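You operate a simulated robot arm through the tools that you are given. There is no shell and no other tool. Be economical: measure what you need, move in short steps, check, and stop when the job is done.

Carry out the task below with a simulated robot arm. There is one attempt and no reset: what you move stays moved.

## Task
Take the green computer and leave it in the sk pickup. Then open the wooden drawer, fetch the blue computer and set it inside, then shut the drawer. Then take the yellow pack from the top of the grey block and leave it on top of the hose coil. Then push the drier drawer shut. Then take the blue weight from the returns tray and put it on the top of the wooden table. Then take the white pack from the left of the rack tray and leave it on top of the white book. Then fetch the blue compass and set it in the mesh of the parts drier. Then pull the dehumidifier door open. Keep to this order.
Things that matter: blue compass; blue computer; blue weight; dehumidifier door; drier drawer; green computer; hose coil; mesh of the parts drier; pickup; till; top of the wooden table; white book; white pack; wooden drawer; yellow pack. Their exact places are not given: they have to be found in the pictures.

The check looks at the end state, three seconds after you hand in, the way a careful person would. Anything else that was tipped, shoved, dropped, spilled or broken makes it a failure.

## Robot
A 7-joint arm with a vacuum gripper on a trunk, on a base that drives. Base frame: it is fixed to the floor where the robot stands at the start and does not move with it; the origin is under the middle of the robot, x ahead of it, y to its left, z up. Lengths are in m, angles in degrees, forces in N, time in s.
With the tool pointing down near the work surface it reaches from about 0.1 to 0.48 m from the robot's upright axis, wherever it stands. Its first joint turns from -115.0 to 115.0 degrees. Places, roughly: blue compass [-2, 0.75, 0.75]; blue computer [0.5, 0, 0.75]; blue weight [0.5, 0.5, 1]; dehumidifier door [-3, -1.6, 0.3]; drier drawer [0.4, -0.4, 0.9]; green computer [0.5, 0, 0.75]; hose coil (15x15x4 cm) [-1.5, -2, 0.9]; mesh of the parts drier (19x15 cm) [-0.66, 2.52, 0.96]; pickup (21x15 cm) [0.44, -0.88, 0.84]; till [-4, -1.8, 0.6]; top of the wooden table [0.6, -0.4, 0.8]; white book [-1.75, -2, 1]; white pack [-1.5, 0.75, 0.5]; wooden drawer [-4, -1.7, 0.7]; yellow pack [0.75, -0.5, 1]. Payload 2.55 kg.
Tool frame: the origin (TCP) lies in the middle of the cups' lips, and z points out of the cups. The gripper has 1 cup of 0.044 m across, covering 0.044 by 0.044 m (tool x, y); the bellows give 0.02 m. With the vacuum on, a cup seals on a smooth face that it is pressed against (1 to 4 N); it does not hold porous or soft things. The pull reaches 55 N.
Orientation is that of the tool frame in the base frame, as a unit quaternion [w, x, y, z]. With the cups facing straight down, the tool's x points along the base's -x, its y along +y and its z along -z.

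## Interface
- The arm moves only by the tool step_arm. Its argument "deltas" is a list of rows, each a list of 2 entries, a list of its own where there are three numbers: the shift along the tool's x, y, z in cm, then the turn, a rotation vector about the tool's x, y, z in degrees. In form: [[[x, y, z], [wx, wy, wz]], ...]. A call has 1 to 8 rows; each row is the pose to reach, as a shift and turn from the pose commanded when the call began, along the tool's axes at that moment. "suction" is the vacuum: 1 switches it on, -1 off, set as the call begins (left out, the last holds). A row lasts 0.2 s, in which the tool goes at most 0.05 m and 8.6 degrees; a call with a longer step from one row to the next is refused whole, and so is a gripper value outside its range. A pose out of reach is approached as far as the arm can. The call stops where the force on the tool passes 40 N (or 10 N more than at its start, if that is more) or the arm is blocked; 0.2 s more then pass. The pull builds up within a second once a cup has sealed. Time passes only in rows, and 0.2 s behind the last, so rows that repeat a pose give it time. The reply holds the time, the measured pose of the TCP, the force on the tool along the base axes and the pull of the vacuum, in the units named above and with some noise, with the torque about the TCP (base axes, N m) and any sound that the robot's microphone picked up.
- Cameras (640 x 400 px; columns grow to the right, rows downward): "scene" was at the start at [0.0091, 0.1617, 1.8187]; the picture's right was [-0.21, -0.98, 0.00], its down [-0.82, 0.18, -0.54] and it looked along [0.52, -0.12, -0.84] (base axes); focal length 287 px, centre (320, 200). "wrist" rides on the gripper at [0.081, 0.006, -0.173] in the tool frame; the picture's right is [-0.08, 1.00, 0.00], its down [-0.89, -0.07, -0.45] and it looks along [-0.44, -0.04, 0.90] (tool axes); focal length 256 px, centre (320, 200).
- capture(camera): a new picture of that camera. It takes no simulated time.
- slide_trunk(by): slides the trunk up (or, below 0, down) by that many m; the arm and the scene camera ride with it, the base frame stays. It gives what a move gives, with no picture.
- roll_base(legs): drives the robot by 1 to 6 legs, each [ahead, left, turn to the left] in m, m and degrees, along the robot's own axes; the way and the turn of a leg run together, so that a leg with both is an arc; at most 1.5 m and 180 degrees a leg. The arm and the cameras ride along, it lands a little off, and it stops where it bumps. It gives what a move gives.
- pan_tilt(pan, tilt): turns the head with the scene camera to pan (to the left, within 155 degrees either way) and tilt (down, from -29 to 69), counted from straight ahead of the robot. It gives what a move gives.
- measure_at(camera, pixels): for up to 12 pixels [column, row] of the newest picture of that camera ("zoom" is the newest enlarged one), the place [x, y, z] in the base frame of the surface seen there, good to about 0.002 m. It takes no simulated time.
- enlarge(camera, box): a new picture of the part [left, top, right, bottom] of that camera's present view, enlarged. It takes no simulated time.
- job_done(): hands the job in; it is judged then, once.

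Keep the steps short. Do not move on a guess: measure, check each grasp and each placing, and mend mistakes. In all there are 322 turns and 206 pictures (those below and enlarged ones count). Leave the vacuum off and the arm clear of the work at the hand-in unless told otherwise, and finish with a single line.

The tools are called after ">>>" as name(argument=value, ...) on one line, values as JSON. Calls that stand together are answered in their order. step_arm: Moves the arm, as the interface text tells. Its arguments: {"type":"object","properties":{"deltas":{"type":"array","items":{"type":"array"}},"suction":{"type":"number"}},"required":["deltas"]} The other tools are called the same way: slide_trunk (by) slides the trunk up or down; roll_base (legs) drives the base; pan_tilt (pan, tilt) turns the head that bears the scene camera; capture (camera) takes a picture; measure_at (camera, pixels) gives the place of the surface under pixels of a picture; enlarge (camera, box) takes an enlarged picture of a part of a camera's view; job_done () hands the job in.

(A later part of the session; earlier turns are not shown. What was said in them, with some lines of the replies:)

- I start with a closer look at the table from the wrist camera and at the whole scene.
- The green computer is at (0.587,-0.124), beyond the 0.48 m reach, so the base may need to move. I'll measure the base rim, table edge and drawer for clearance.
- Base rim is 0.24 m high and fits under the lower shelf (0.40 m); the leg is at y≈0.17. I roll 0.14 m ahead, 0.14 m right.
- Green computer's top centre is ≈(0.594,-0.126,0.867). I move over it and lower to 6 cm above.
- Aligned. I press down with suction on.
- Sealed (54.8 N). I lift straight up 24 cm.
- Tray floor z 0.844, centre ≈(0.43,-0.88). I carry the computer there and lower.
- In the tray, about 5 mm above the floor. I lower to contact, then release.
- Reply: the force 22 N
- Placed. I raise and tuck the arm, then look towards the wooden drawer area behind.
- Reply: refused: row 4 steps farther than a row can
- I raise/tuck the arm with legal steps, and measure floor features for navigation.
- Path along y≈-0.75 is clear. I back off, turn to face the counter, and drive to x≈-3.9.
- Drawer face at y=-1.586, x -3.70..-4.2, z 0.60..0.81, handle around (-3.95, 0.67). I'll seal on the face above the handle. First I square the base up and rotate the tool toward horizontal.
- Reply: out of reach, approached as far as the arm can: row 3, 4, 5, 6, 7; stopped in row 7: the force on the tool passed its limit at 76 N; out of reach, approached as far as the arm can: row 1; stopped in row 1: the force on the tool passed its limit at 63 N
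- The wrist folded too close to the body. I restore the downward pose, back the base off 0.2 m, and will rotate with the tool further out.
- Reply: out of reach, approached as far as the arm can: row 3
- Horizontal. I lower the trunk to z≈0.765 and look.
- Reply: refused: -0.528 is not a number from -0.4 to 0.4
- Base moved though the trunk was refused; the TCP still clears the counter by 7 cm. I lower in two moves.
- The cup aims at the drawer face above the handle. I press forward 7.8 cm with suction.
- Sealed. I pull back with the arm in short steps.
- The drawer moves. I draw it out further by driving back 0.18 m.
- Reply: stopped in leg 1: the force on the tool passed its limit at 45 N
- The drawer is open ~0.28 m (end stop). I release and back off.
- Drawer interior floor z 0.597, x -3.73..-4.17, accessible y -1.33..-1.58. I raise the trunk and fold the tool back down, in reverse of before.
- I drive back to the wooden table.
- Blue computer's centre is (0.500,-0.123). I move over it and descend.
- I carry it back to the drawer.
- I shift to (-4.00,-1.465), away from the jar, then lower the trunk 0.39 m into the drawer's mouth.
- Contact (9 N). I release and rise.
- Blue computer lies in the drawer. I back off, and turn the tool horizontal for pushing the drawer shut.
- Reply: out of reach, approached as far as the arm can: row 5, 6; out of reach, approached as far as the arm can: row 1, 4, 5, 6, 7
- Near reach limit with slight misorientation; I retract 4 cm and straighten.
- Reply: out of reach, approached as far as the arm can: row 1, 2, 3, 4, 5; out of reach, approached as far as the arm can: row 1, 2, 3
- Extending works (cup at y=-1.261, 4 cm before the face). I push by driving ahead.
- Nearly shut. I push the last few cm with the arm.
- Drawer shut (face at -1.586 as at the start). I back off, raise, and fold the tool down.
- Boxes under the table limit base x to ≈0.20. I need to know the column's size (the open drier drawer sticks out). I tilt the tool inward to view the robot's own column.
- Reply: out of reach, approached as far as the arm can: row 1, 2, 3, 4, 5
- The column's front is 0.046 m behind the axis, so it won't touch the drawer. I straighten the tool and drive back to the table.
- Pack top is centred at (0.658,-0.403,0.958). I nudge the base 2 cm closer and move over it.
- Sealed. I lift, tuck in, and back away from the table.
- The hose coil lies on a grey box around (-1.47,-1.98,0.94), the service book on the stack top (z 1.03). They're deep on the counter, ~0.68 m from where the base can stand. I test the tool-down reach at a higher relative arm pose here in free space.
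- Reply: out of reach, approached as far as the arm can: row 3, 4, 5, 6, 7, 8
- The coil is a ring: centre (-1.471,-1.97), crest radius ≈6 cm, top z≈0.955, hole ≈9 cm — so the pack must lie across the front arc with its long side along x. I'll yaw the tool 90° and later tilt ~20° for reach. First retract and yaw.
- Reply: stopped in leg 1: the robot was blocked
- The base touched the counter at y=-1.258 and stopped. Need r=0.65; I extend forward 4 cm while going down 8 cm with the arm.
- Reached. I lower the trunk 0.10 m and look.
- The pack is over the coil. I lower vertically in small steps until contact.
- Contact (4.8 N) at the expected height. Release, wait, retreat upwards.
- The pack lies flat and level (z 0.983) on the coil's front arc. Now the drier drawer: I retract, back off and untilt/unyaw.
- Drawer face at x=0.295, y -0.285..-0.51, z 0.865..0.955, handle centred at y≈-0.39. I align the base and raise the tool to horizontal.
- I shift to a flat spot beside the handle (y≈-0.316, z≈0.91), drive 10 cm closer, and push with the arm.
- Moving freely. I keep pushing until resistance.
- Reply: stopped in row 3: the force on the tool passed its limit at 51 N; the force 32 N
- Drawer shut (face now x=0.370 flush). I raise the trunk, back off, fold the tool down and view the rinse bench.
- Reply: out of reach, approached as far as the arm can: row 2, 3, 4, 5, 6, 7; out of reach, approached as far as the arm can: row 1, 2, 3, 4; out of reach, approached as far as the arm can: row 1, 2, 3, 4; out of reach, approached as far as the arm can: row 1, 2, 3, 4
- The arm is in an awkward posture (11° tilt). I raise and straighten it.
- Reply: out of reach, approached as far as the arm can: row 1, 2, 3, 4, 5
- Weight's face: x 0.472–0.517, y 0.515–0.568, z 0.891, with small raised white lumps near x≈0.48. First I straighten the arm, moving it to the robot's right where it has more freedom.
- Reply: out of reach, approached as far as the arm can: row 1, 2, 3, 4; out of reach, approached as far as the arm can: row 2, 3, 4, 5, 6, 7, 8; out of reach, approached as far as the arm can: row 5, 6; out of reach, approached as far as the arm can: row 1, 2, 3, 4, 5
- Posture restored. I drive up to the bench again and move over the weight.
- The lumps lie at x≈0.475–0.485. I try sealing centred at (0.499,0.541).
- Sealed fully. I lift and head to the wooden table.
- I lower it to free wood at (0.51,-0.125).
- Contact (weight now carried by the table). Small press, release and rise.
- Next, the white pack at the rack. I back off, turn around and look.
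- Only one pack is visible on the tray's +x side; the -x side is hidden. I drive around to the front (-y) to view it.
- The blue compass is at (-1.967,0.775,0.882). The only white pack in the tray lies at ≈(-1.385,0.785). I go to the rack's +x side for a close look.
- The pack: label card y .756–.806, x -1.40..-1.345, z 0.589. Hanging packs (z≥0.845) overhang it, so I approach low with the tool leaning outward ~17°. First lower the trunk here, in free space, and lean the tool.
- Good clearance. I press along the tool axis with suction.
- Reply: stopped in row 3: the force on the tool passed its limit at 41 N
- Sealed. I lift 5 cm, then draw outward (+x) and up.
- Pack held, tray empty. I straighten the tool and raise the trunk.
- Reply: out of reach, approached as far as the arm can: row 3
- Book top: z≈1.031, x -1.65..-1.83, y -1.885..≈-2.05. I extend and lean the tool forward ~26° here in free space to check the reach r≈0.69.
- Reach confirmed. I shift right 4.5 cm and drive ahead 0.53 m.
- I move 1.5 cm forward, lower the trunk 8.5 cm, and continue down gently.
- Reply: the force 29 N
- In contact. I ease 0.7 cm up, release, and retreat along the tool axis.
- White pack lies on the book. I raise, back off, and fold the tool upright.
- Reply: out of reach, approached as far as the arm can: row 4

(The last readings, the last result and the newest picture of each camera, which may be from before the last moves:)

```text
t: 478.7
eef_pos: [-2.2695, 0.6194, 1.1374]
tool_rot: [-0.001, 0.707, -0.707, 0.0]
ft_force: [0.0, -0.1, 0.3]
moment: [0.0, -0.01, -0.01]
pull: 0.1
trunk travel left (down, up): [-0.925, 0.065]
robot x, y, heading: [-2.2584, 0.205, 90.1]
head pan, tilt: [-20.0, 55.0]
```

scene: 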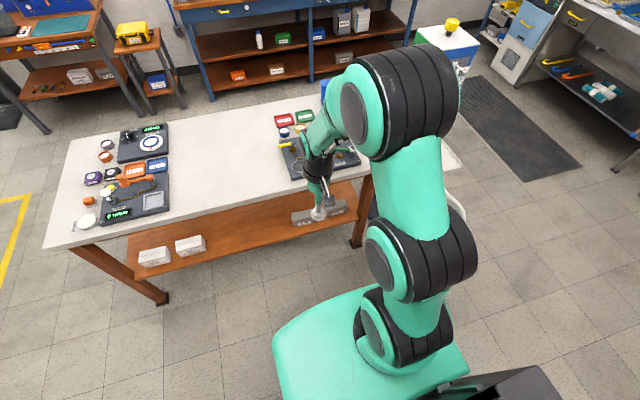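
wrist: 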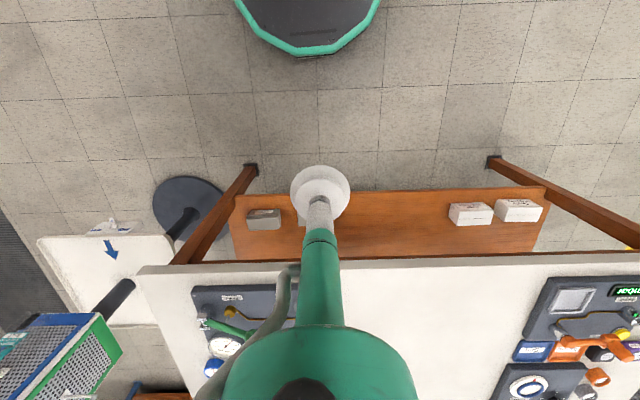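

>>> roll_base(legs=[[0.19, 0, 0]])

>>> step_arm(deltas=[[[2, -4, 0], [0, 0, 0]], [[3, -8, 0], [0, 0, 0]], [[4, -12, 0], [0, 0, 0]], [[4, -16, 0], [0, 0, 0]], [[4, -18, 0], [0, 0, 0]], [[4, -18, 0], [0, 0, 0]]])

>>> capture(camera="wrist")

```text
t: 480.3
eef_pos: [-2.2676, 0.8116, 1.1372]
tool_rot: [0.0, -0.705, 0.709, 0.0]
ft_force: [0.6, -0.4, 0.0]
moment: [-0.05, 0.01, -0.01]
pull: 0.1
trunk travel left (down, up): [-0.925, 0.065]
robot x, y, heading: [-2.2608, 0.3934, 89.8]
head pan, tilt: [-20.0, 55.0]
```

```text
t: 481.7
eef_pos: [-2.0873, 0.7701, 1.1358]
tool_rot: [0.0, -0.706, 0.708, -0.001]
ft_force: [0.4, 0.4, 0.0]
moment: [-0.01, 0.0, 0.0]
pull: 0.0
trunk travel left (down, up): [-0.925, 0.065]
robot x, y, heading: [-2.2588, 0.4008, 89.8]
head pan, tilt: [-20.0, 55.0]
```

```text
101 pictures are left
```

wrist: 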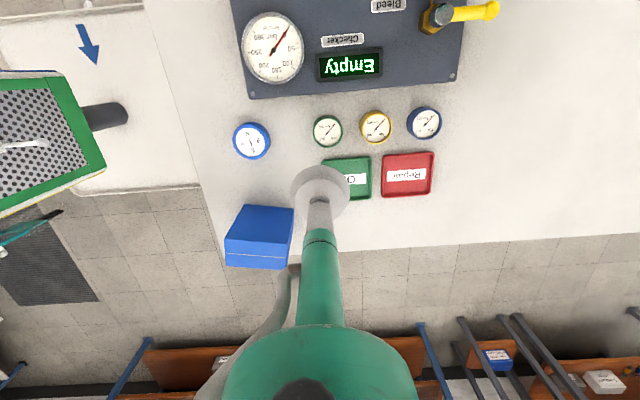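

>>> measure_at(camera="wrist", pixels=[[251, 141], [236, 141], [267, 141], [251, 126], [251, 157], [260, 150], [20, 145], [45, 145]])

>>> pan_tilt(pan=-45, tilt=35)

>>> capture(camera="scene")

```text
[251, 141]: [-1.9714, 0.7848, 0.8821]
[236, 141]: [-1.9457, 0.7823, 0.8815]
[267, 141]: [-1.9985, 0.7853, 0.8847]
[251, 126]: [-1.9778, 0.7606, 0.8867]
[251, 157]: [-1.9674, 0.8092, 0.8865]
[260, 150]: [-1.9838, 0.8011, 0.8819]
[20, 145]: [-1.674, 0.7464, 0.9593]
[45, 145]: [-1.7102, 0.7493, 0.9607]
```

```text
t: 482.6
eef_pos: [-2.0873, 0.7713, 1.1375]
tool_rot: [0.0, -0.706, 0.708, -0.002]
ft_force: [0.7, -1.1, 0.2]
moment: [0.02, 0.0, 0.0]
pull: 0.0
trunk travel left (down, up): [-0.925, 0.065]
robot x, y, heading: [-2.262, 0.3964, 89.9]
head pan, tilt: [-45.0, 35.0]
```

```text
100 pictures are left
```

scene: 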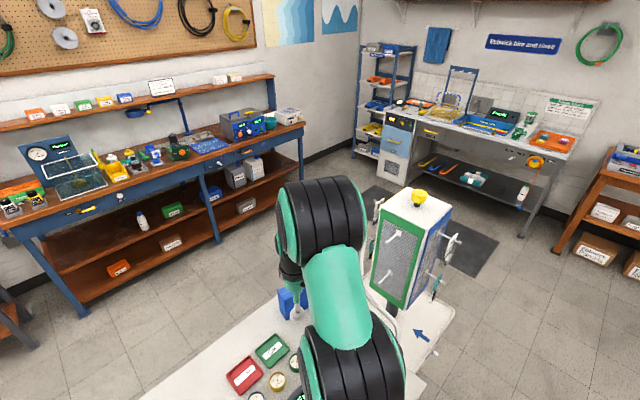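

>>> measure_at(camera="scene", pixels=[[366, 230], [375, 330], [400, 360], [360, 280], [355, 200], [388, 240], [386, 275], [378, 205], [420, 210]])

```text
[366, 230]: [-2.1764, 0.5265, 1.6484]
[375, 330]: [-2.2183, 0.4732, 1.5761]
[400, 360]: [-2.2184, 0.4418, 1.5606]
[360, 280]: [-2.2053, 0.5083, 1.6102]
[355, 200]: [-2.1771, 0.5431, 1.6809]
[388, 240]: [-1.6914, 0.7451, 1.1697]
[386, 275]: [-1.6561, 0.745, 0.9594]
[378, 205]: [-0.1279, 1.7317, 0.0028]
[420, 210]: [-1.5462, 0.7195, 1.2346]
```

Elbow is well clear. Compass centre (-1.972,0.785), glass z 0.882. I move above and descend.

>>> step_arm(deltas=[[[-0.5, -4, 2], [0, 0, 0]], [[-1, -8, 4], [0, 0, 0]], [[-1.4, -11.5, 7], [0, 0, 0]], [[-1.4, -11.5, 11.5], [0, 0, 0]], [[-1.4, -11.5, 16], [0, 0, 0]], [[-1.4, -11.5, 20], [0, 0, 0]], [[-1.4, -11.5, 20], [0, 0, 0]]])

>>> capture(camera="wrist")

```text
t: 484.2
eef_pos: [-1.9705, 0.7834, 0.9381]
tool_rot: [0.001, -0.706, 0.708, -0.001]
ft_force: [1.1, 0.3, -1.4]
moment: [0.01, 0.01, -0.01]
pull: 0.1
trunk travel left (down, up): [-0.925, 0.065]
robot x, y, heading: [-2.2629, 0.3944, 89.9]
head pan, tilt: [-45.0, 35.0]
```

```text
99 pictures are left
```

wrist: 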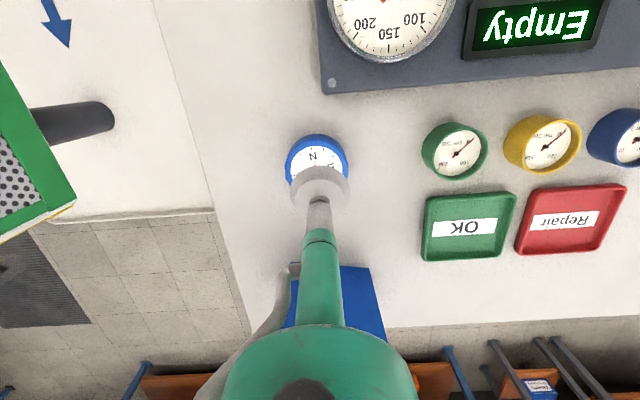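

>>> step_arm(deltas=[[[0, 0, 3], [0, 0, 0]], [[0, 0, 5], [0, 0, 0]], [[0, 0, 5.6], [0, 0, 0]], [[0, 0, 5.9], [0, 0, 0]], [[0, 0, 5.9], [0, 0, 0]], [[0, 0, 5.9], [0, 0, 0]], [[0, 0, 5.9], [0, 0, 0]]], suction=1)

```text
t: 485.8
eef_pos: [-1.9714, 0.7857, 0.879]
tool_rot: [0.004, -0.706, 0.708, 0.0]
ft_force: [1.6, 2.5, 26.1]
moment: [-0.15, -0.02, 0.0]
pull: 55.3
trunk travel left (down, up): [-0.925, 0.065]
robot x, y, heading: [-2.2614, 0.3998, 89.6]
head pan, tilt: [-45.0, 35.0]
```

Sealed. Lift, swing back to the centre, then back out from under the table.

>>> step_arm(deltas=[[[0, 0, -3], [0, 0, 0]], [[0, 0, -7.5], [0, 0, 0]], [[0, 0, -12], [0, 0, 0]], [[0, 0, -16.5], [0, 0, 0]], [[0, 2, -21], [0, 0, 0]], [[0, 6, -23], [0, 0, 0]], [[0, 10.5, -24], [0, 0, 0]], [[0, 15, -24], [0, 0, 0]]])

>>> step_arm(deltas=[[[0, 4.5, 0], [0, 0, 0]], [[0, 9, 0], [0, 0, 0]], [[0, 13.5, 0], [0, 0, 0]], [[0, 13.5, 0], [0, 0, 0]]])

>>> roll_base(legs=[[-0.75, 0, 0]])

>>> capture(camera="wrist")

```text
t: 487.6
eef_pos: [-2.1245, 0.7823, 1.1162]
tool_rot: [0.001, -0.706, 0.709, 0.0]
ft_force: [-0.7, -0.6, -0.4]
moment: [0.02, 0.0, -0.03]
pull: 55.0
trunk travel left (down, up): [-0.925, 0.065]
robot x, y, heading: [-2.2585, 0.3989, 89.6]
head pan, tilt: [-45.0, 35.0]
```

```text
t: 488.6
eef_pos: [-2.2569, 0.7839, 1.1159]
tool_rot: [0.0, -0.706, 0.708, 0.0]
ft_force: [0.1, -0.3, -0.8]
moment: [-0.05, 0.05, 0.01]
pull: 54.8
trunk travel left (down, up): [-0.925, 0.065]
robot x, y, heading: [-2.2591, 0.3954, 89.8]
head pan, tilt: [-45.0, 35.0]
```

```text
t: 492.7
eef_pos: [-2.2599, 0.0217, 1.1163]
tool_rot: [0.0, -0.705, 0.709, -0.001]
ft_force: [-0.1, 0.6, -1.1]
moment: [0.01, -0.01, 0.05]
pull: 54.9
trunk travel left (down, up): [-0.925, 0.065]
robot x, y, heading: [-2.2578, -0.3645, 89.8]
head pan, tilt: [-45.0, 35.0]
```

```text
98 pictures are left
```

wrist: 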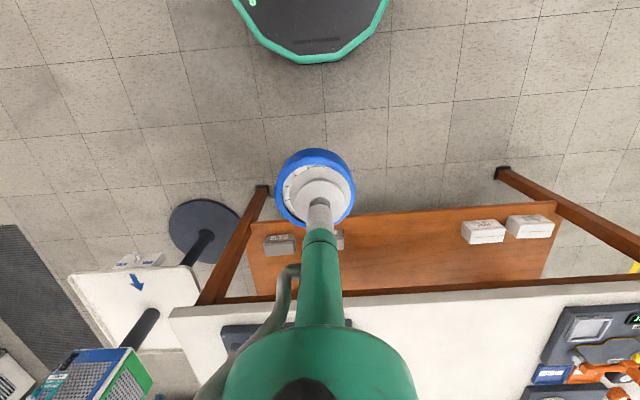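

I drive to the parts drier bench: right 1.5 m, ahead 1.5 m.

>>> roll_base(legs=[[0, -1.5, 0], [0, -0.12, 0], [1.5, 0, 0], [0.3, 0, 0]])

>>> pan_tilt(pan=0, tilt=45)

>>> capture(camera="scene")

```text
t: 509.8
eef_pos: [-0.5852, 1.8186, 1.1164]
tool_rot: [0.001, -0.703, 0.712, 0.0]
ft_force: [-0.5, 0.0, -0.9]
moment: [-0.04, -0.01, 0.02]
pull: 54.7
trunk travel left (down, up): [-0.925, 0.065]
robot x, y, heading: [-0.5897, 1.4319, 89.1]
head pan, tilt: [-45.0, 35.0]
```

```text
t: 510.9
eef_pos: [-0.5848, 1.8185, 1.1159]
tool_rot: [0.001, -0.703, 0.711, -0.001]
ft_force: [-1.0, -0.8, -1.2]
moment: [0.03, 0.01, 0.02]
pull: 55.0
trunk travel left (down, up): [-0.925, 0.065]
robot x, y, heading: [-0.5905, 1.4297, 89.4]
head pan, tilt: [0.0, 45.0]
```

```text
97 pictures are left
```

scene: 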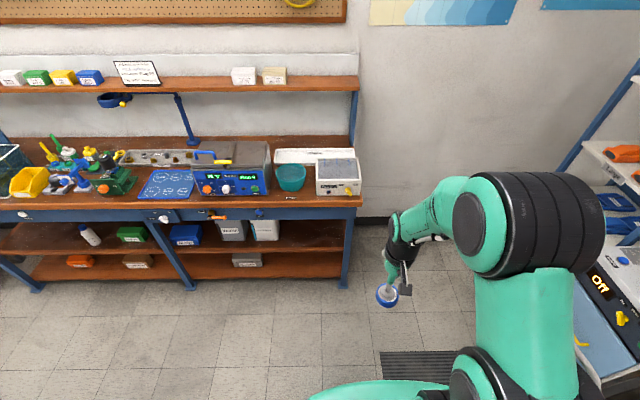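

>>> enlarge(camera="scene", box=[250, 130, 380, 220])

>>> measure_at(camera="scene", pixels=[[318, 163], [355, 163], [337, 168], [320, 178], [358, 178], [337, 190], [340, 285], [345, 205], [300, 155], [337, 80], [292, 170], [358, 120]])

```text
4.44 times, centred on (315, 175) of scene
```

zoom: 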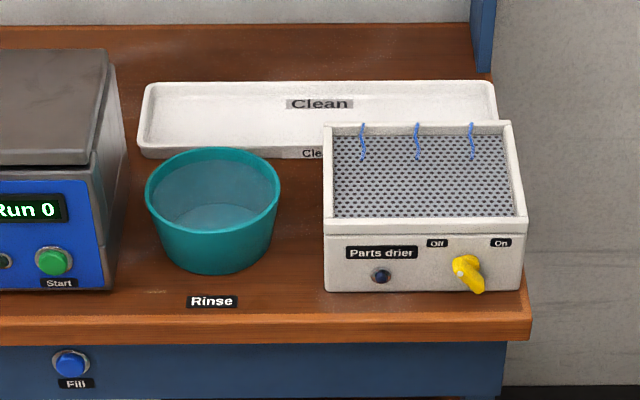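

```text
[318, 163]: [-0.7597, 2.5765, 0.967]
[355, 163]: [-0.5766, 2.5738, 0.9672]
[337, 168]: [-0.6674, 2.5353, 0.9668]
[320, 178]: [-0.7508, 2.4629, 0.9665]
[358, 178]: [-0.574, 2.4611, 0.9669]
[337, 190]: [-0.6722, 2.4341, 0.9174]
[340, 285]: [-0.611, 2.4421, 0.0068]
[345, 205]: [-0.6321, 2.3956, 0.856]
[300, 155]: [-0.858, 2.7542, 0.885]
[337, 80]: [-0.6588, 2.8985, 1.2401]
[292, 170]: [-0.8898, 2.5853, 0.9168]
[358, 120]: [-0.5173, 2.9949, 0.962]
```

Mesh z 0.967, centre ≈(-0.667,2.515). I drive up to it.

>>> roll_base(legs=[[0, 0.075, 0.7], [0.61, 0, 0]])

>>> capture(camera="wrist")

```text
t: 515.0
eef_pos: [-0.6618, 2.4377, 1.1165]
tool_rot: [0.002, -0.705, 0.709, 0.0]
ft_force: [0.7, -0.9, -0.7]
moment: [0.0, 0.03, 0.0]
pull: 55.2
trunk travel left (down, up): [-0.925, 0.065]
robot x, y, heading: [-0.6674, 2.051, 89.7]
head pan, tilt: [0.0, 45.0]
```

```text
95 pictures are left
```

wrist: 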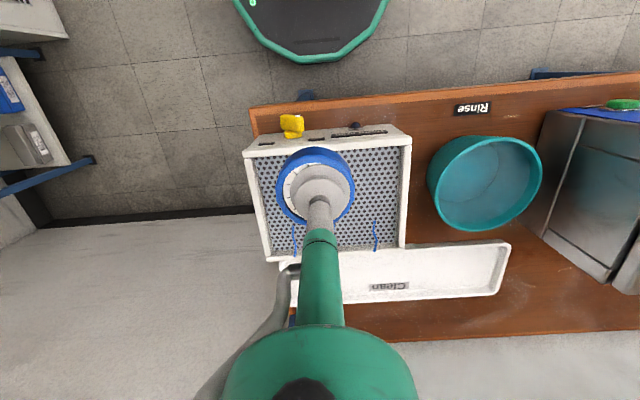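

>>> step_arm(deltas=[[[-3.5, 0, 0], [0, 0, 0]], [[-7.1, 0, 1], [0, 0, 0]], [[-7.1, 0, 5], [0, 0, 0]], [[-7.1, 0, 9], [0, 0, 0]], [[-7.1, 0, 11.6], [0, 0, 0]], [[-7.1, 0, 11.6], [0, 0, 0]]])

>>> capture(camera="wrist")

>>> step_arm(deltas=[[[0, 0, 0.5], [0, 0, 0]], [[0, 0, 1], [0, 0, 0]], [[0, 0, 1.3], [0, 0, 0]], [[0, 0, 1.3], [0, 0, 0]]])

```text
t: 516.4
eef_pos: [-0.6617, 2.5065, 1.0012]
tool_rot: [0.001, -0.705, 0.709, 0.0]
ft_force: [-0.2, -0.3, -0.5]
moment: [0.01, 0.01, -0.01]
pull: 55.2
trunk travel left (down, up): [-0.925, 0.065]
robot x, y, heading: [-0.6633, 2.0472, 89.7]
head pan, tilt: [0.0, 45.0]
```

```text
94 pictures are left
```

wrist: 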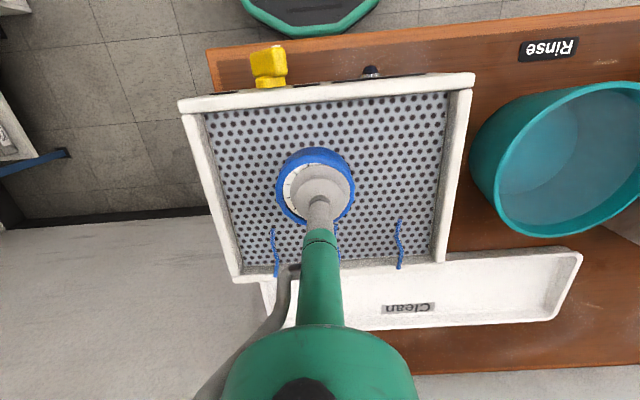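

```text
t: 517.4
eef_pos: [-0.6613, 2.5082, 0.9892]
tool_rot: [0.002, -0.705, 0.709, 0.002]
ft_force: [-0.8, -2.2, 25.7]
moment: [-0.24, -0.22, -0.04]
pull: 55.8
trunk travel left (down, up): [-0.925, 0.065]
robot x, y, heading: [-0.6668, 2.051, 89.8]
head pan, tilt: [0.0, 45.0]
```

On the mesh. I ease off 0.3 cm, release and rise.

>>> step_arm(deltas=[[[0, 0, -0.3], [0, 0, 0]], [[0, 0, -0.3], [0, 0, 0]]])

>>> step_arm(deltas=[[[0, 0, 0], [0, 0, 0]], [[0, 0, 0], [0, 0, 0]], [[0, 0, 0], [0, 0, 0]], [[0, 0, 0], [0, 0, 0]], [[0, 0, -2], [0, 0, 0]], [[0, 0, -6], [0, 0, 0]], [[0, 0, -10], [0, 0, 0]], [[4, 0, -12], [0, 0, 0]]], suction=-1)

>>> roll_base(legs=[[-0.4, 0, 0]])

>>> enlarge(camera="scene", box=[250, 80, 450, 220])

```text
t: 518.0
eef_pos: [-0.6604, 2.5073, 0.9905]
tool_rot: [-0.001, -0.706, 0.708, -0.002]
ft_force: [0.3, 0.0, 2.0]
moment: [0.11, -0.04, 0.03]
pull: 54.8
trunk travel left (down, up): [-0.925, 0.065]
robot x, y, heading: [-0.6667, 2.0514, 89.7]
head pan, tilt: [0.0, 45.0]
```

```text
t: 519.8
eef_pos: [-0.6605, 2.4671, 1.1131]
tool_rot: [0.001, -0.705, 0.709, 0.0]
ft_force: [-0.1, -0.6, 0.7]
moment: [0.03, -0.02, 0.03]
pull: 0.1
trunk travel left (down, up): [-0.925, 0.065]
robot x, y, heading: [-0.6648, 2.0472, 89.2]
head pan, tilt: [0.0, 45.0]
```

```text
t: 522.3
eef_pos: [-0.6652, 2.0719, 1.1111]
tool_rot: [0.001, -0.706, 0.708, -0.001]
ft_force: [1.4, 0.0, -1.1]
moment: [0.03, 0.03, -0.01]
pull: 0.0
trunk travel left (down, up): [-0.925, 0.065]
robot x, y, heading: [-0.6644, 1.6515, 89.9]
head pan, tilt: [0.0, 45.0]
```

```text
2.86 times, centred on (350, 150) of scene
```

zoom: 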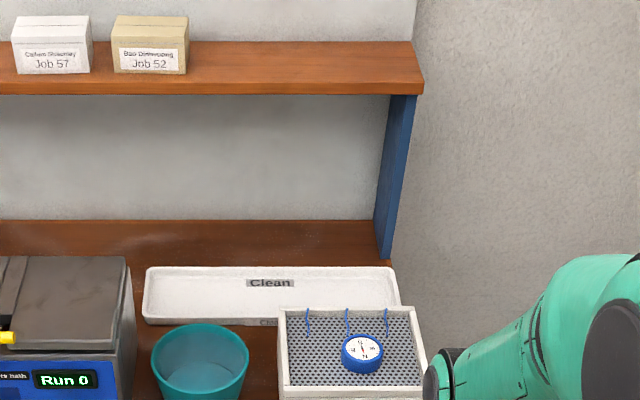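

Compass is on the mesh. Last: the dehumidifier door. I drive there.

>>> roll_base(legs=[[-1.5, 0, 0], [-0.75, 0, 0], [0, 1.2, 0], [0, 1.1, 0], [0, 0, 180]])

>>> pan_tilt(pan=0, tilt=50)

>>> capture(camera="scene")

```text
t: 551.9
eef_pos: [-2.9081, -1.0671, 1.1107]
tool_rot: [-0.001, 0.689, 0.724, 0.0]
ft_force: [-0.3, 0.3, 0.7]
moment: [0.01, -0.02, 0.02]
pull: 0.0
trunk travel left (down, up): [-0.925, 0.065]
robot x, y, heading: [-2.9251, -0.6444, -87.2]
head pan, tilt: [0.0, 45.0]
```

```text
t: 552.5
eef_pos: [-2.9082, -1.0674, 1.1109]
tool_rot: [0.0, 0.69, 0.724, -0.001]
ft_force: [0.2, 0.1, -0.4]
moment: [0.03, -0.03, 0.05]
pull: 0.0
trunk travel left (down, up): [-0.925, 0.065]
robot x, y, heading: [-2.9276, -0.6482, -87.1]
head pan, tilt: [0.0, 50.0]
```

```text
92 pictures are left
```

scene: 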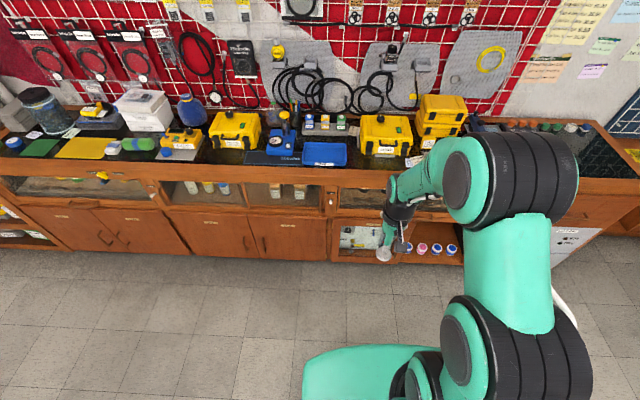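

>>> roll_base(legs=[[0, -0.45, -2.8]])

>>> pan_tilt(pan=10, tilt=50)

>>> enlarge(camera="scene", box=[200, 150, 420, 300])

```text
t: 555.2
eef_pos: [-3.3788, -1.0795, 1.1105]
tool_rot: [-0.001, 0.706, 0.708, -0.001]
ft_force: [-0.5, 0.1, -0.2]
moment: [0.01, 0.01, 0.02]
pull: 0.1
trunk travel left (down, up): [-0.925, 0.065]
robot x, y, heading: [-3.3803, -0.6565, -89.5]
head pan, tilt: [0.0, 50.0]
```

```text
t: 556.0
eef_pos: [-3.3796, -1.0798, 1.1105]
tool_rot: [0.0, 0.706, 0.708, 0.0]
ft_force: [-0.2, 0.4, -0.2]
moment: [0.04, 0.01, -0.07]
pull: 0.2
trunk travel left (down, up): [-0.925, 0.065]
robot x, y, heading: [-3.3792, -0.6584, -89.8]
head pan, tilt: [10.0, 50.0]
```

```text
2.67 times, centred on (310, 225) of scene
```

zoom: 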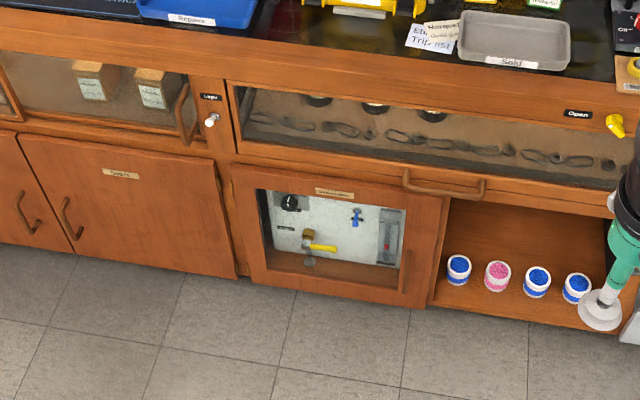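

>>> measure_at(camera="zoom", pixels=[[240, 180], [250, 270], [430, 205], [420, 295], [335, 192], [405, 270], [425, 240], [330, 270], [390, 235], [280, 180], [410, 195], [250, 200]])

>>> enlarge(camera="scene", box=[275, 205, 365, 270])

```text
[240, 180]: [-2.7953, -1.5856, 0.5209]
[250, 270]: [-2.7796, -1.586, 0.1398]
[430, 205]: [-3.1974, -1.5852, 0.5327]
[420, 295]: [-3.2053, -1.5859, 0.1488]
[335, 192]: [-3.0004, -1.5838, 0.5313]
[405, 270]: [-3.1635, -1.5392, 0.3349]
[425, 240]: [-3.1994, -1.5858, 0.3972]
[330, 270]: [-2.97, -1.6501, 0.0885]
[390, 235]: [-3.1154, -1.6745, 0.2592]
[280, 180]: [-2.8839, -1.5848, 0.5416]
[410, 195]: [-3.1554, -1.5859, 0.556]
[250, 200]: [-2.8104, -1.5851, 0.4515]
```

```text
6.15 times, centred on (320, 238) of scene
```

zoom: 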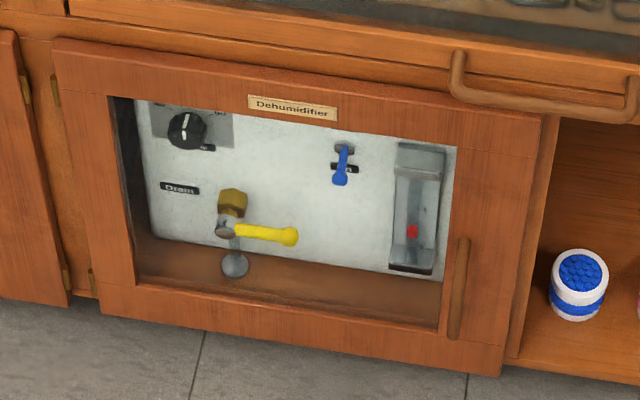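

Door: hinge at left (x≈-2.79), face y -1.586, frame stile right at x -3.13..-3.22, handle at z .28–.40. I'll seal on the stile above the handle (-3.175, z 0.48), then swing the door by arcing the base about the hinge. First align and raise the tool to horizontal.

>>> roll_base(legs=[[0, 0.204, -0.3]])

>>> step_arm(deltas=[[[-2.5, 0, -0.6], [0, -8, 0]], [[-5, 0, -1.6], [0, -16, 0]], [[-7.5, 0, -2.8], [0, -24, 0]], [[-9.9, 0, -4], [0, -32, 0]], [[-11.9, 0, -5.5], [0, -40, 0]], [[-13.9, 0, -7.2], [0, -48, 0]]])

>>> step_arm(deltas=[[[-2.2, 0, -0.2], [0, -8, 0]], [[-4.4, 0, -0.6], [0, -16, 0]], [[-6.5, 0, -1.4], [0, -24, 0]], [[-8.5, 0, -2.4], [0, -32, 0]], [[-10.3, 0, -3.7], [0, -40, 0]], [[-10.7, 0, -4.1], [0, -42, 0]], [[-10.7, 0, -4.1], [0, -42, 0]]])

```text
t: 557.6
eef_pos: [-3.1762, -1.0789, 1.1103]
tool_rot: [-0.001, 0.706, 0.708, -0.001]
ft_force: [0.2, -0.7, 0.5]
moment: [-0.04, 0.02, 0.02]
pull: 0.2
trunk travel left (down, up): [-0.925, 0.065]
robot x, y, heading: [-3.1735, -0.6587, -90.0]
head pan, tilt: [10.0, 50.0]
```

```text
t: 559.0
eef_pos: [-3.1765, -1.2177, 1.1817]
tool_rot: [0.288, 0.645, 0.646, -0.288]
ft_force: [-0.2, 0.0, 0.0]
moment: [0.02, 0.01, -0.01]
pull: 0.0
trunk travel left (down, up): [-0.925, 0.065]
robot x, y, heading: [-3.1729, -0.6589, -90.3]
head pan, tilt: [10.0, 50.0]
```

```text
t: 560.6
eef_pos: [-3.1774, -1.2586, 1.2885]
tool_rot: [0.499, 0.5, 0.501, -0.5]
ft_force: [0.1, 1.0, 0.4]
moment: [-0.01, 0.0, 0.0]
pull: 0.1
trunk travel left (down, up): [-0.925, 0.065]
robot x, y, heading: [-3.1723, -0.6597, -89.9]
head pan, tilt: [10.0, 50.0]
```

>>> slide_trunk(by=-0.4)

>>> slide_trunk(by=-0.4)

>>> roll_base(legs=[[0.2, 0, 0]])

>>> capture(camera="wrist")

>>> capture(camera="scene")

```text
t: 564.4
eef_pos: [-3.1769, -1.2584, 0.8876]
tool_rot: [-0.499, -0.5, -0.501, 0.501]
ft_force: [-0.2, -0.4, 0.2]
moment: [-0.01, 0.01, 0.02]
pull: 0.1
trunk travel left (down, up): [-0.525, 0.465]
robot x, y, heading: [-3.1755, -0.6565, -89.9]
head pan, tilt: [10.0, 50.0]
```

```text
t: 568.2
eef_pos: [-3.1763, -1.2592, 0.4889]
tool_rot: [0.5, 0.499, 0.501, -0.499]
ft_force: [-0.7, -0.5, 0.5]
moment: [0.01, 0.0, 0.0]
pull: 0.0
trunk travel left (down, up): [-0.125, 0.865]
robot x, y, heading: [-3.1731, -0.6607, -89.8]
head pan, tilt: [10.0, 50.0]
```

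```text
t: 569.8
eef_pos: [-3.1765, -1.4571, 0.4881]
tool_rot: [0.499, 0.5, 0.501, -0.5]
ft_force: [-0.1, -0.7, 0.0]
moment: [-0.02, 0.02, 0.0]
pull: 0.2
trunk travel left (down, up): [-0.125, 0.865]
robot x, y, heading: [-3.1736, -0.8602, -90.1]
head pan, tilt: [10.0, 50.0]
```

```text
89 pictures are left
```

wrist: 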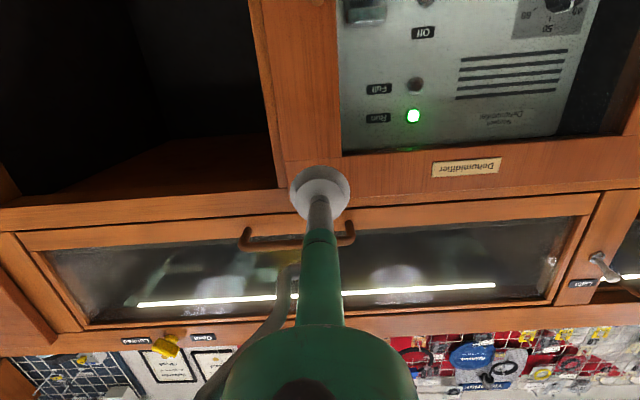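

```text
88 pictures are left
```

scene: 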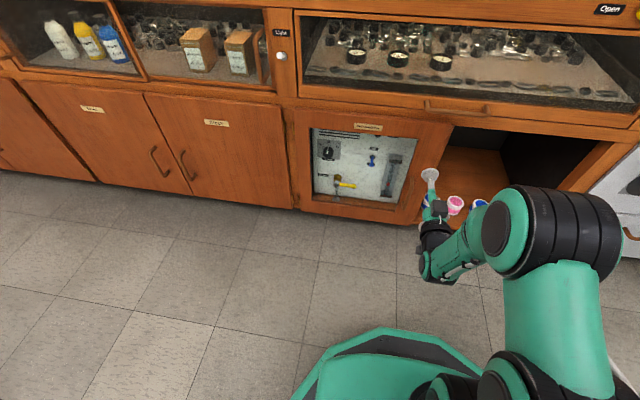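

>>> measure_at(camera="wrist", pixels=[[262, 100], [300, 100], [333, 100], [285, 160], [300, 165], [335, 160], [400, 168], [280, 180], [280, 196], [430, 150]])

>>> enlarge(camera="scene", box=[380, 110, 470, 230])

```text
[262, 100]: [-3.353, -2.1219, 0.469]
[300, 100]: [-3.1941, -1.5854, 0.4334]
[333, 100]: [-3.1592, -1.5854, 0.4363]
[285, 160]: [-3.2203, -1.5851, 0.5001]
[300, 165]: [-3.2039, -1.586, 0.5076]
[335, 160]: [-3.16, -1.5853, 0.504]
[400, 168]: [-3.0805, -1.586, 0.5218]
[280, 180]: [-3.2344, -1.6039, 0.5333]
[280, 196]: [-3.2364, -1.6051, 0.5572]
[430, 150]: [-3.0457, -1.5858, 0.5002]
```

```text
3.33 times, centred on (425, 170) of scene
```

zoom: 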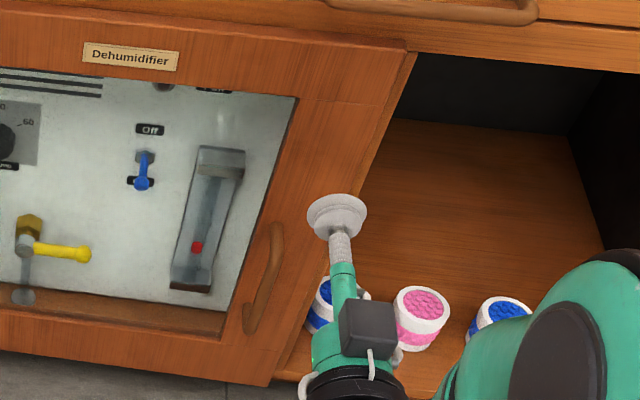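

Stile x -3.155..-3.22. I drive 8 cm closer, then press at (-3.186, z 0.472).

>>> roll_base(legs=[[0.08, 0, 0]])

>>> step_arm(deltas=[[[1.5, -1, 1], [0, 0, 0]], [[1.5, -1, 3.5], [0, 0, 0]], [[1.5, -1, 4.5], [0, 0, 0]], [[1.5, -1, 5.2], [0, 0, 0]], [[1.5, -1, 5.2], [0, 0, 0]], [[1.5, -1, 5.2], [0, 0, 0]], [[1.5, -1, 5.2], [0, 0, 0]]], suction=1)

```text
t: 570.9
eef_pos: [-3.1766, -1.5346, 0.4888]
tool_rot: [0.499, 0.5, 0.501, -0.5]
ft_force: [0.0, 0.7, 0.0]
moment: [-0.01, 0.01, 0.02]
pull: 0.1
trunk travel left (down, up): [-0.125, 0.865]
robot x, y, heading: [-3.175, -0.9337, -89.8]
head pan, tilt: [10.0, 50.0]
```

```text
t: 572.5
eef_pos: [-3.1853, -1.5881, 0.4734]
tool_rot: [0.501, 0.499, 0.501, -0.5]
ft_force: [2.1, 0.7, 3.4]
moment: [0.06, -0.03, 0.05]
pull: 54.7
trunk travel left (down, up): [-0.125, 0.865]
robot x, y, heading: [-3.1761, -0.9349, -89.8]
head pan, tilt: [10.0, 50.0]
```

Sealed. I start the swing with the arm: 8° about the hinge.

>>> step_arm(deltas=[[[0, 0, -1], [1.5, 0, 0]], [[0, 0.1, -2.8], [4, 0, 0]], [[0, 0.4, -5.5], [8, 0, 0]], [[0, 0.4, -5.5], [8, 0, 0]]])

>>> capture(camera="scene")

```text
t: 573.5
eef_pos: [-3.1817, -1.5321, 0.475]
tool_rot: [-0.464, -0.533, -0.464, 0.534]
ft_force: [0.6, 1.5, 3.4]
moment: [0.04, 0.13, 0.41]
pull: 54.3
trunk travel left (down, up): [-0.125, 0.865]
robot x, y, heading: [-3.1702, -0.9371, -89.7]
head pan, tilt: [10.0, 50.0]
```

```text
86 pictures are left
```

scene: 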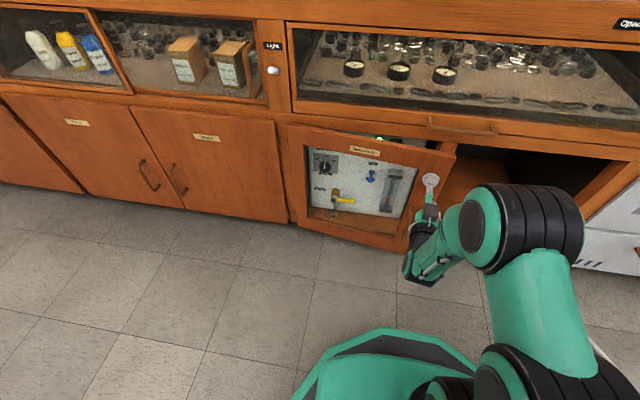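

The door swings freely. Next: base arc about the hinge, 15° right.

>>> roll_base(legs=[[-0.1, 0.171, -15]])

```text
t: 575.1
eef_pos: [-3.1552, -1.4327, 0.474]
tool_rot: [0.391, 0.589, 0.391, -0.589]
ft_force: [-10.4, 5.0, 5.4]
moment: [0.08, 0.16, 0.71]
pull: 54.9
trunk travel left (down, up): [-0.125, 0.865]
robot x, y, heading: [-2.993, -0.8618, -104.8]
head pan, tilt: [10.0, 50.0]
```

>>> roll_base(legs=[[-0.133, 0.2275, -20]])

```text
t: 577.0
eef_pos: [-3.0795, -1.3199, 0.475]
tool_rot: [0.282, 0.649, 0.282, -0.648]
ft_force: [-14.7, 14.7, 5.2]
moment: [0.21, 0.06, 0.78]
pull: 55.2
trunk travel left (down, up): [-0.125, 0.865]
robot x, y, heading: [-2.7317, -0.8312, -124.6]
head pan, tilt: [10.0, 50.0]
```

>>> step_arm(deltas=[[[0, -0.7, 0], [0, 0, 0]], [[0, -0.7, 0], [0, 0, 0]]])

>>> roll_base(legs=[[-0.134, 0.23, -20]])

>>> capture(camera="scene")

```text
t: 577.6
eef_pos: [-3.0821, -1.3196, 0.4774]
tool_rot: [-0.285, -0.645, -0.285, 0.65]
ft_force: [15.2, -12.6, 4.7]
moment: [0.04, -0.08, 0.17]
pull: 54.6
trunk travel left (down, up): [-0.125, 0.865]
robot x, y, heading: [-2.7303, -0.8376, -124.8]
head pan, tilt: [10.0, 50.0]
```

```text
t: 579.5
eef_pos: [-2.971, -1.2285, 0.4771]
tool_rot: [-0.163, -0.686, -0.162, 0.69]
ft_force: [-4.0, 9.1, 15.1]
moment: [0.35, 0.13, 0.49]
pull: 54.7
trunk travel left (down, up): [-0.125, 0.865]
robot x, y, heading: [-2.4753, -0.9014, -144.6]
head pan, tilt: [10.0, 50.0]
```

```text
85 pictures are left
```

scene: 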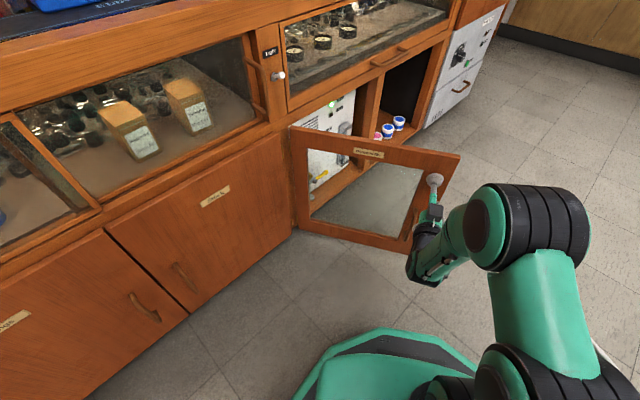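

~63° open. One more arc of 20°.

>>> roll_base(legs=[[-0.132, 0.229, -20]])

>>> capture(camera="scene")

```text
t: 581.4
eef_pos: [-2.8391, -1.1856, 0.4767]
tool_rot: [-0.038, -0.704, -0.036, 0.708]
ft_force: [-1.9, 22.7, 9.4]
moment: [0.13, -0.02, 0.82]
pull: 55.0
trunk travel left (down, up): [-0.125, 0.865]
robot x, y, heading: [-2.2557, -1.0505, -165.2]
head pan, tilt: [10.0, 50.0]
```

```text
84 pictures are left
```

scene: 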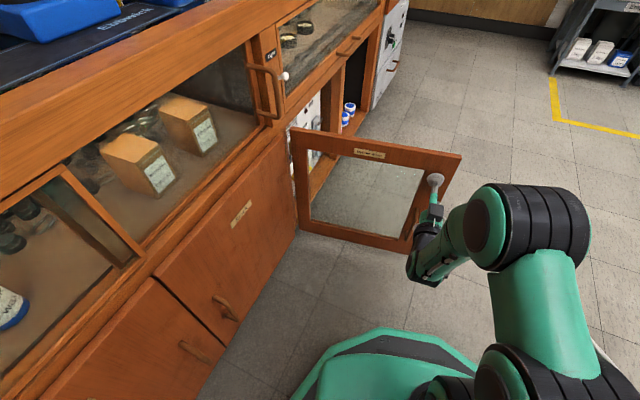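

~83° open. I relieve the side load, release, and back away.

>>> step_arm(deltas=[[[0, -0.4, 0], [0, 0, 0]], [[0, -0.4, 0], [0, 0, 0]]])

>>> step_arm(deltas=[[[0, 0, 0], [0, 0, 0]], [[0, 0, 0], [0, 0, 0]], [[0, 0, 0], [0, 0, 0]], [[0, 0, 0], [0, 0, 0]], [[0, 0, 0], [0, 0, 0]]], suction=-1)

>>> roll_base(legs=[[-0.15, -0.02, 0], [-0.3, 0, 0]])

>>> capture(camera="scene")

```text
t: 582.0
eef_pos: [-2.8392, -1.1846, 0.4772]
tool_rot: [-0.04, -0.703, -0.04, 0.708]
ft_force: [2.9, -13.5, -0.7]
moment: [-0.21, -0.03, 0.34]
pull: 55.2
trunk travel left (down, up): [-0.125, 0.865]
robot x, y, heading: [-2.255, -1.0519, -165.1]
head pan, tilt: [10.0, 50.0]
```

```text
t: 583.1
eef_pos: [-2.8396, -1.182, 0.4769]
tool_rot: [-0.037, -0.704, -0.035, 0.709]
ft_force: [0.4, -0.3, 0.0]
moment: [0.0, -0.03, -0.01]
pull: 0.0
trunk travel left (down, up): [-0.125, 0.865]
robot x, y, heading: [-2.2574, -1.0533, -164.8]
head pan, tilt: [10.0, 50.0]
```

```text
t: 586.2
eef_pos: [-2.4097, -1.0447, 0.4766]
tool_rot: [-0.037, -0.704, -0.035, 0.709]
ft_force: [1.1, 0.2, 0.2]
moment: [-0.02, 0.05, -0.01]
pull: 0.0
trunk travel left (down, up): [-0.125, 0.865]
robot x, y, heading: [-1.829, -0.9173, -165.1]
head pan, tilt: [10.0, 50.0]
```

```text
83 pictures are left
```

scene: 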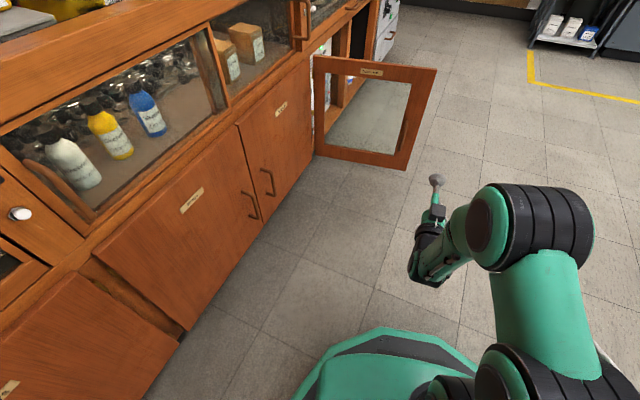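

The door stays open. I raise the trunk and check the coil, the book and, from afar, the table.

>>> slide_trunk(by=0.4)

>>> slide_trunk(by=0.4)

>>> pan_tilt(pan=85, tilt=45)

>>> capture(camera="scene")

>>> roll_base(legs=[[0, -0.2, 90]])

>>> pan_tilt(pan=95, tilt=25)

>>> enlarge(camera="scene", box=[220, 100, 420, 225])

```text
t: 590.0
eef_pos: [-2.4108, -1.0442, 0.8788]
tool_rot: [-0.037, -0.704, -0.035, 0.708]
ft_force: [0.1, -0.5, 0.5]
moment: [0.02, -0.03, 0.0]
pull: 0.1
trunk travel left (down, up): [-0.525, 0.465]
robot x, y, heading: [-1.8253, -0.9148, -165.0]
head pan, tilt: [10.0, 50.0]
```

```text
t: 593.8
eef_pos: [-2.4101, -1.0452, 1.278]
tool_rot: [-0.037, -0.704, -0.036, 0.708]
ft_force: [-0.2, 0.1, 0.6]
moment: [0.04, 0.02, -0.01]
pull: 0.1
trunk travel left (down, up): [-0.925, 0.065]
robot x, y, heading: [-1.828, -0.918, -165.2]
head pan, tilt: [10.0, 50.0]
```

```text
t: 595.3
eef_pos: [-2.4094, -1.0456, 1.2784]
tool_rot: [-0.037, -0.704, -0.035, 0.709]
ft_force: [-0.7, 0.4, -0.2]
moment: [0.01, 0.02, 0.02]
pull: 0.1
trunk travel left (down, up): [-0.925, 0.065]
robot x, y, heading: [-1.8288, -0.9149, -165.0]
head pan, tilt: [85.0, 45.0]
```

```text
82 pictures are left
```

scene: 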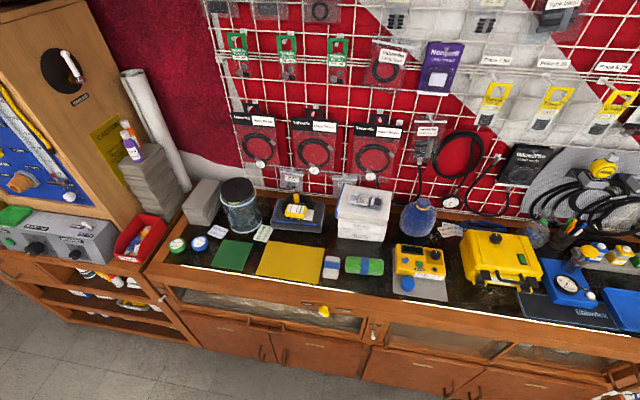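

```text
t: 599.5
eef_pos: [-1.8492, -1.4089, 1.2764]
tool_rot: [0.53, 0.47, 0.524, -0.473]
ft_force: [0.8, -0.6, 0.6]
moment: [-0.03, 0.01, 0.02]
pull: 0.1
trunk travel left (down, up): [-0.925, 0.065]
robot x, y, heading: [-1.9869, -0.8295, -74.7]
head pan, tilt: [85.0, 45.0]
```

```text
t: 600.4
eef_pos: [-1.8497, -1.4104, 1.2774]
tool_rot: [0.528, 0.471, 0.524, -0.473]
ft_force: [-0.2, -0.1, -0.1]
moment: [0.03, 0.01, 0.02]
pull: 0.2
trunk travel left (down, up): [-0.925, 0.065]
robot x, y, heading: [-1.9833, -0.827, -74.9]
head pan, tilt: [95.0, 25.0]
```

```text
3.20 times, centred on (320, 162) of scene
```

zoom: 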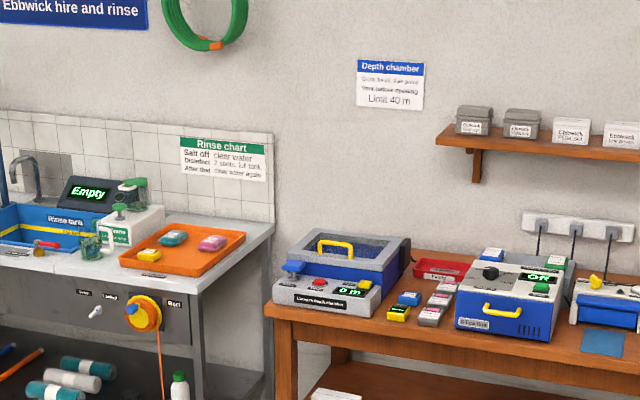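

Everything is where it should be: the packs, the weight and the shut drawers. I back the arm away from the counter, then hand in.

>>> roll_base(legs=[[-0.3, 0, 0]])

>>> pan_tilt(pan=-55, tilt=35)

>>> capture(camera="scene")

```text
t: 602.4
eef_pos: [-1.9262, -1.1245, 1.2779]
tool_rot: [0.529, 0.471, 0.524, -0.473]
ft_force: [0.3, 0.3, 1.0]
moment: [0.02, 0.01, 0.03]
pull: 0.0
trunk travel left (down, up): [-0.925, 0.065]
robot x, y, heading: [-2.0588, -0.5417, -74.7]
head pan, tilt: [95.0, 25.0]
```

```text
t: 604.8
eef_pos: [-1.9255, -1.125, 1.278]
tool_rot: [0.529, 0.47, 0.525, -0.472]
ft_force: [0.0, 0.0, -0.2]
moment: [0.02, 0.03, 0.0]
pull: 0.1
trunk travel left (down, up): [-0.925, 0.065]
robot x, y, heading: [-2.0627, -0.5409, -74.5]
head pan, tilt: [-55.0, 35.0]
```

```text
80 pictures are left
```

scene: 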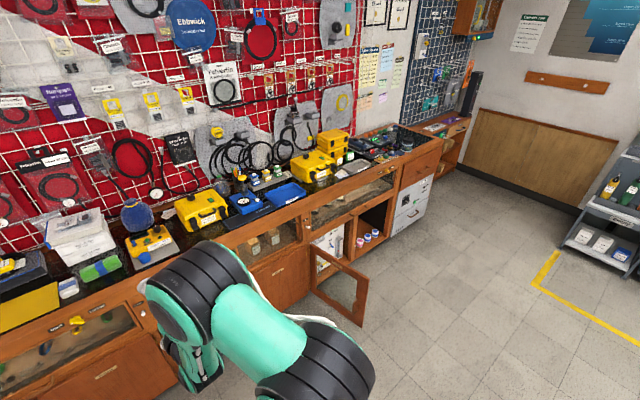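

The dehumidifier door stands open and the wooden drawer is shut; the vacuum is off and the arm is clear. Handing in.

>>> job_done()

```text
The job is handed in.
```

All eight steps were done in the given order and the job is handed in, with the vacuum off and the arm clear of the work.
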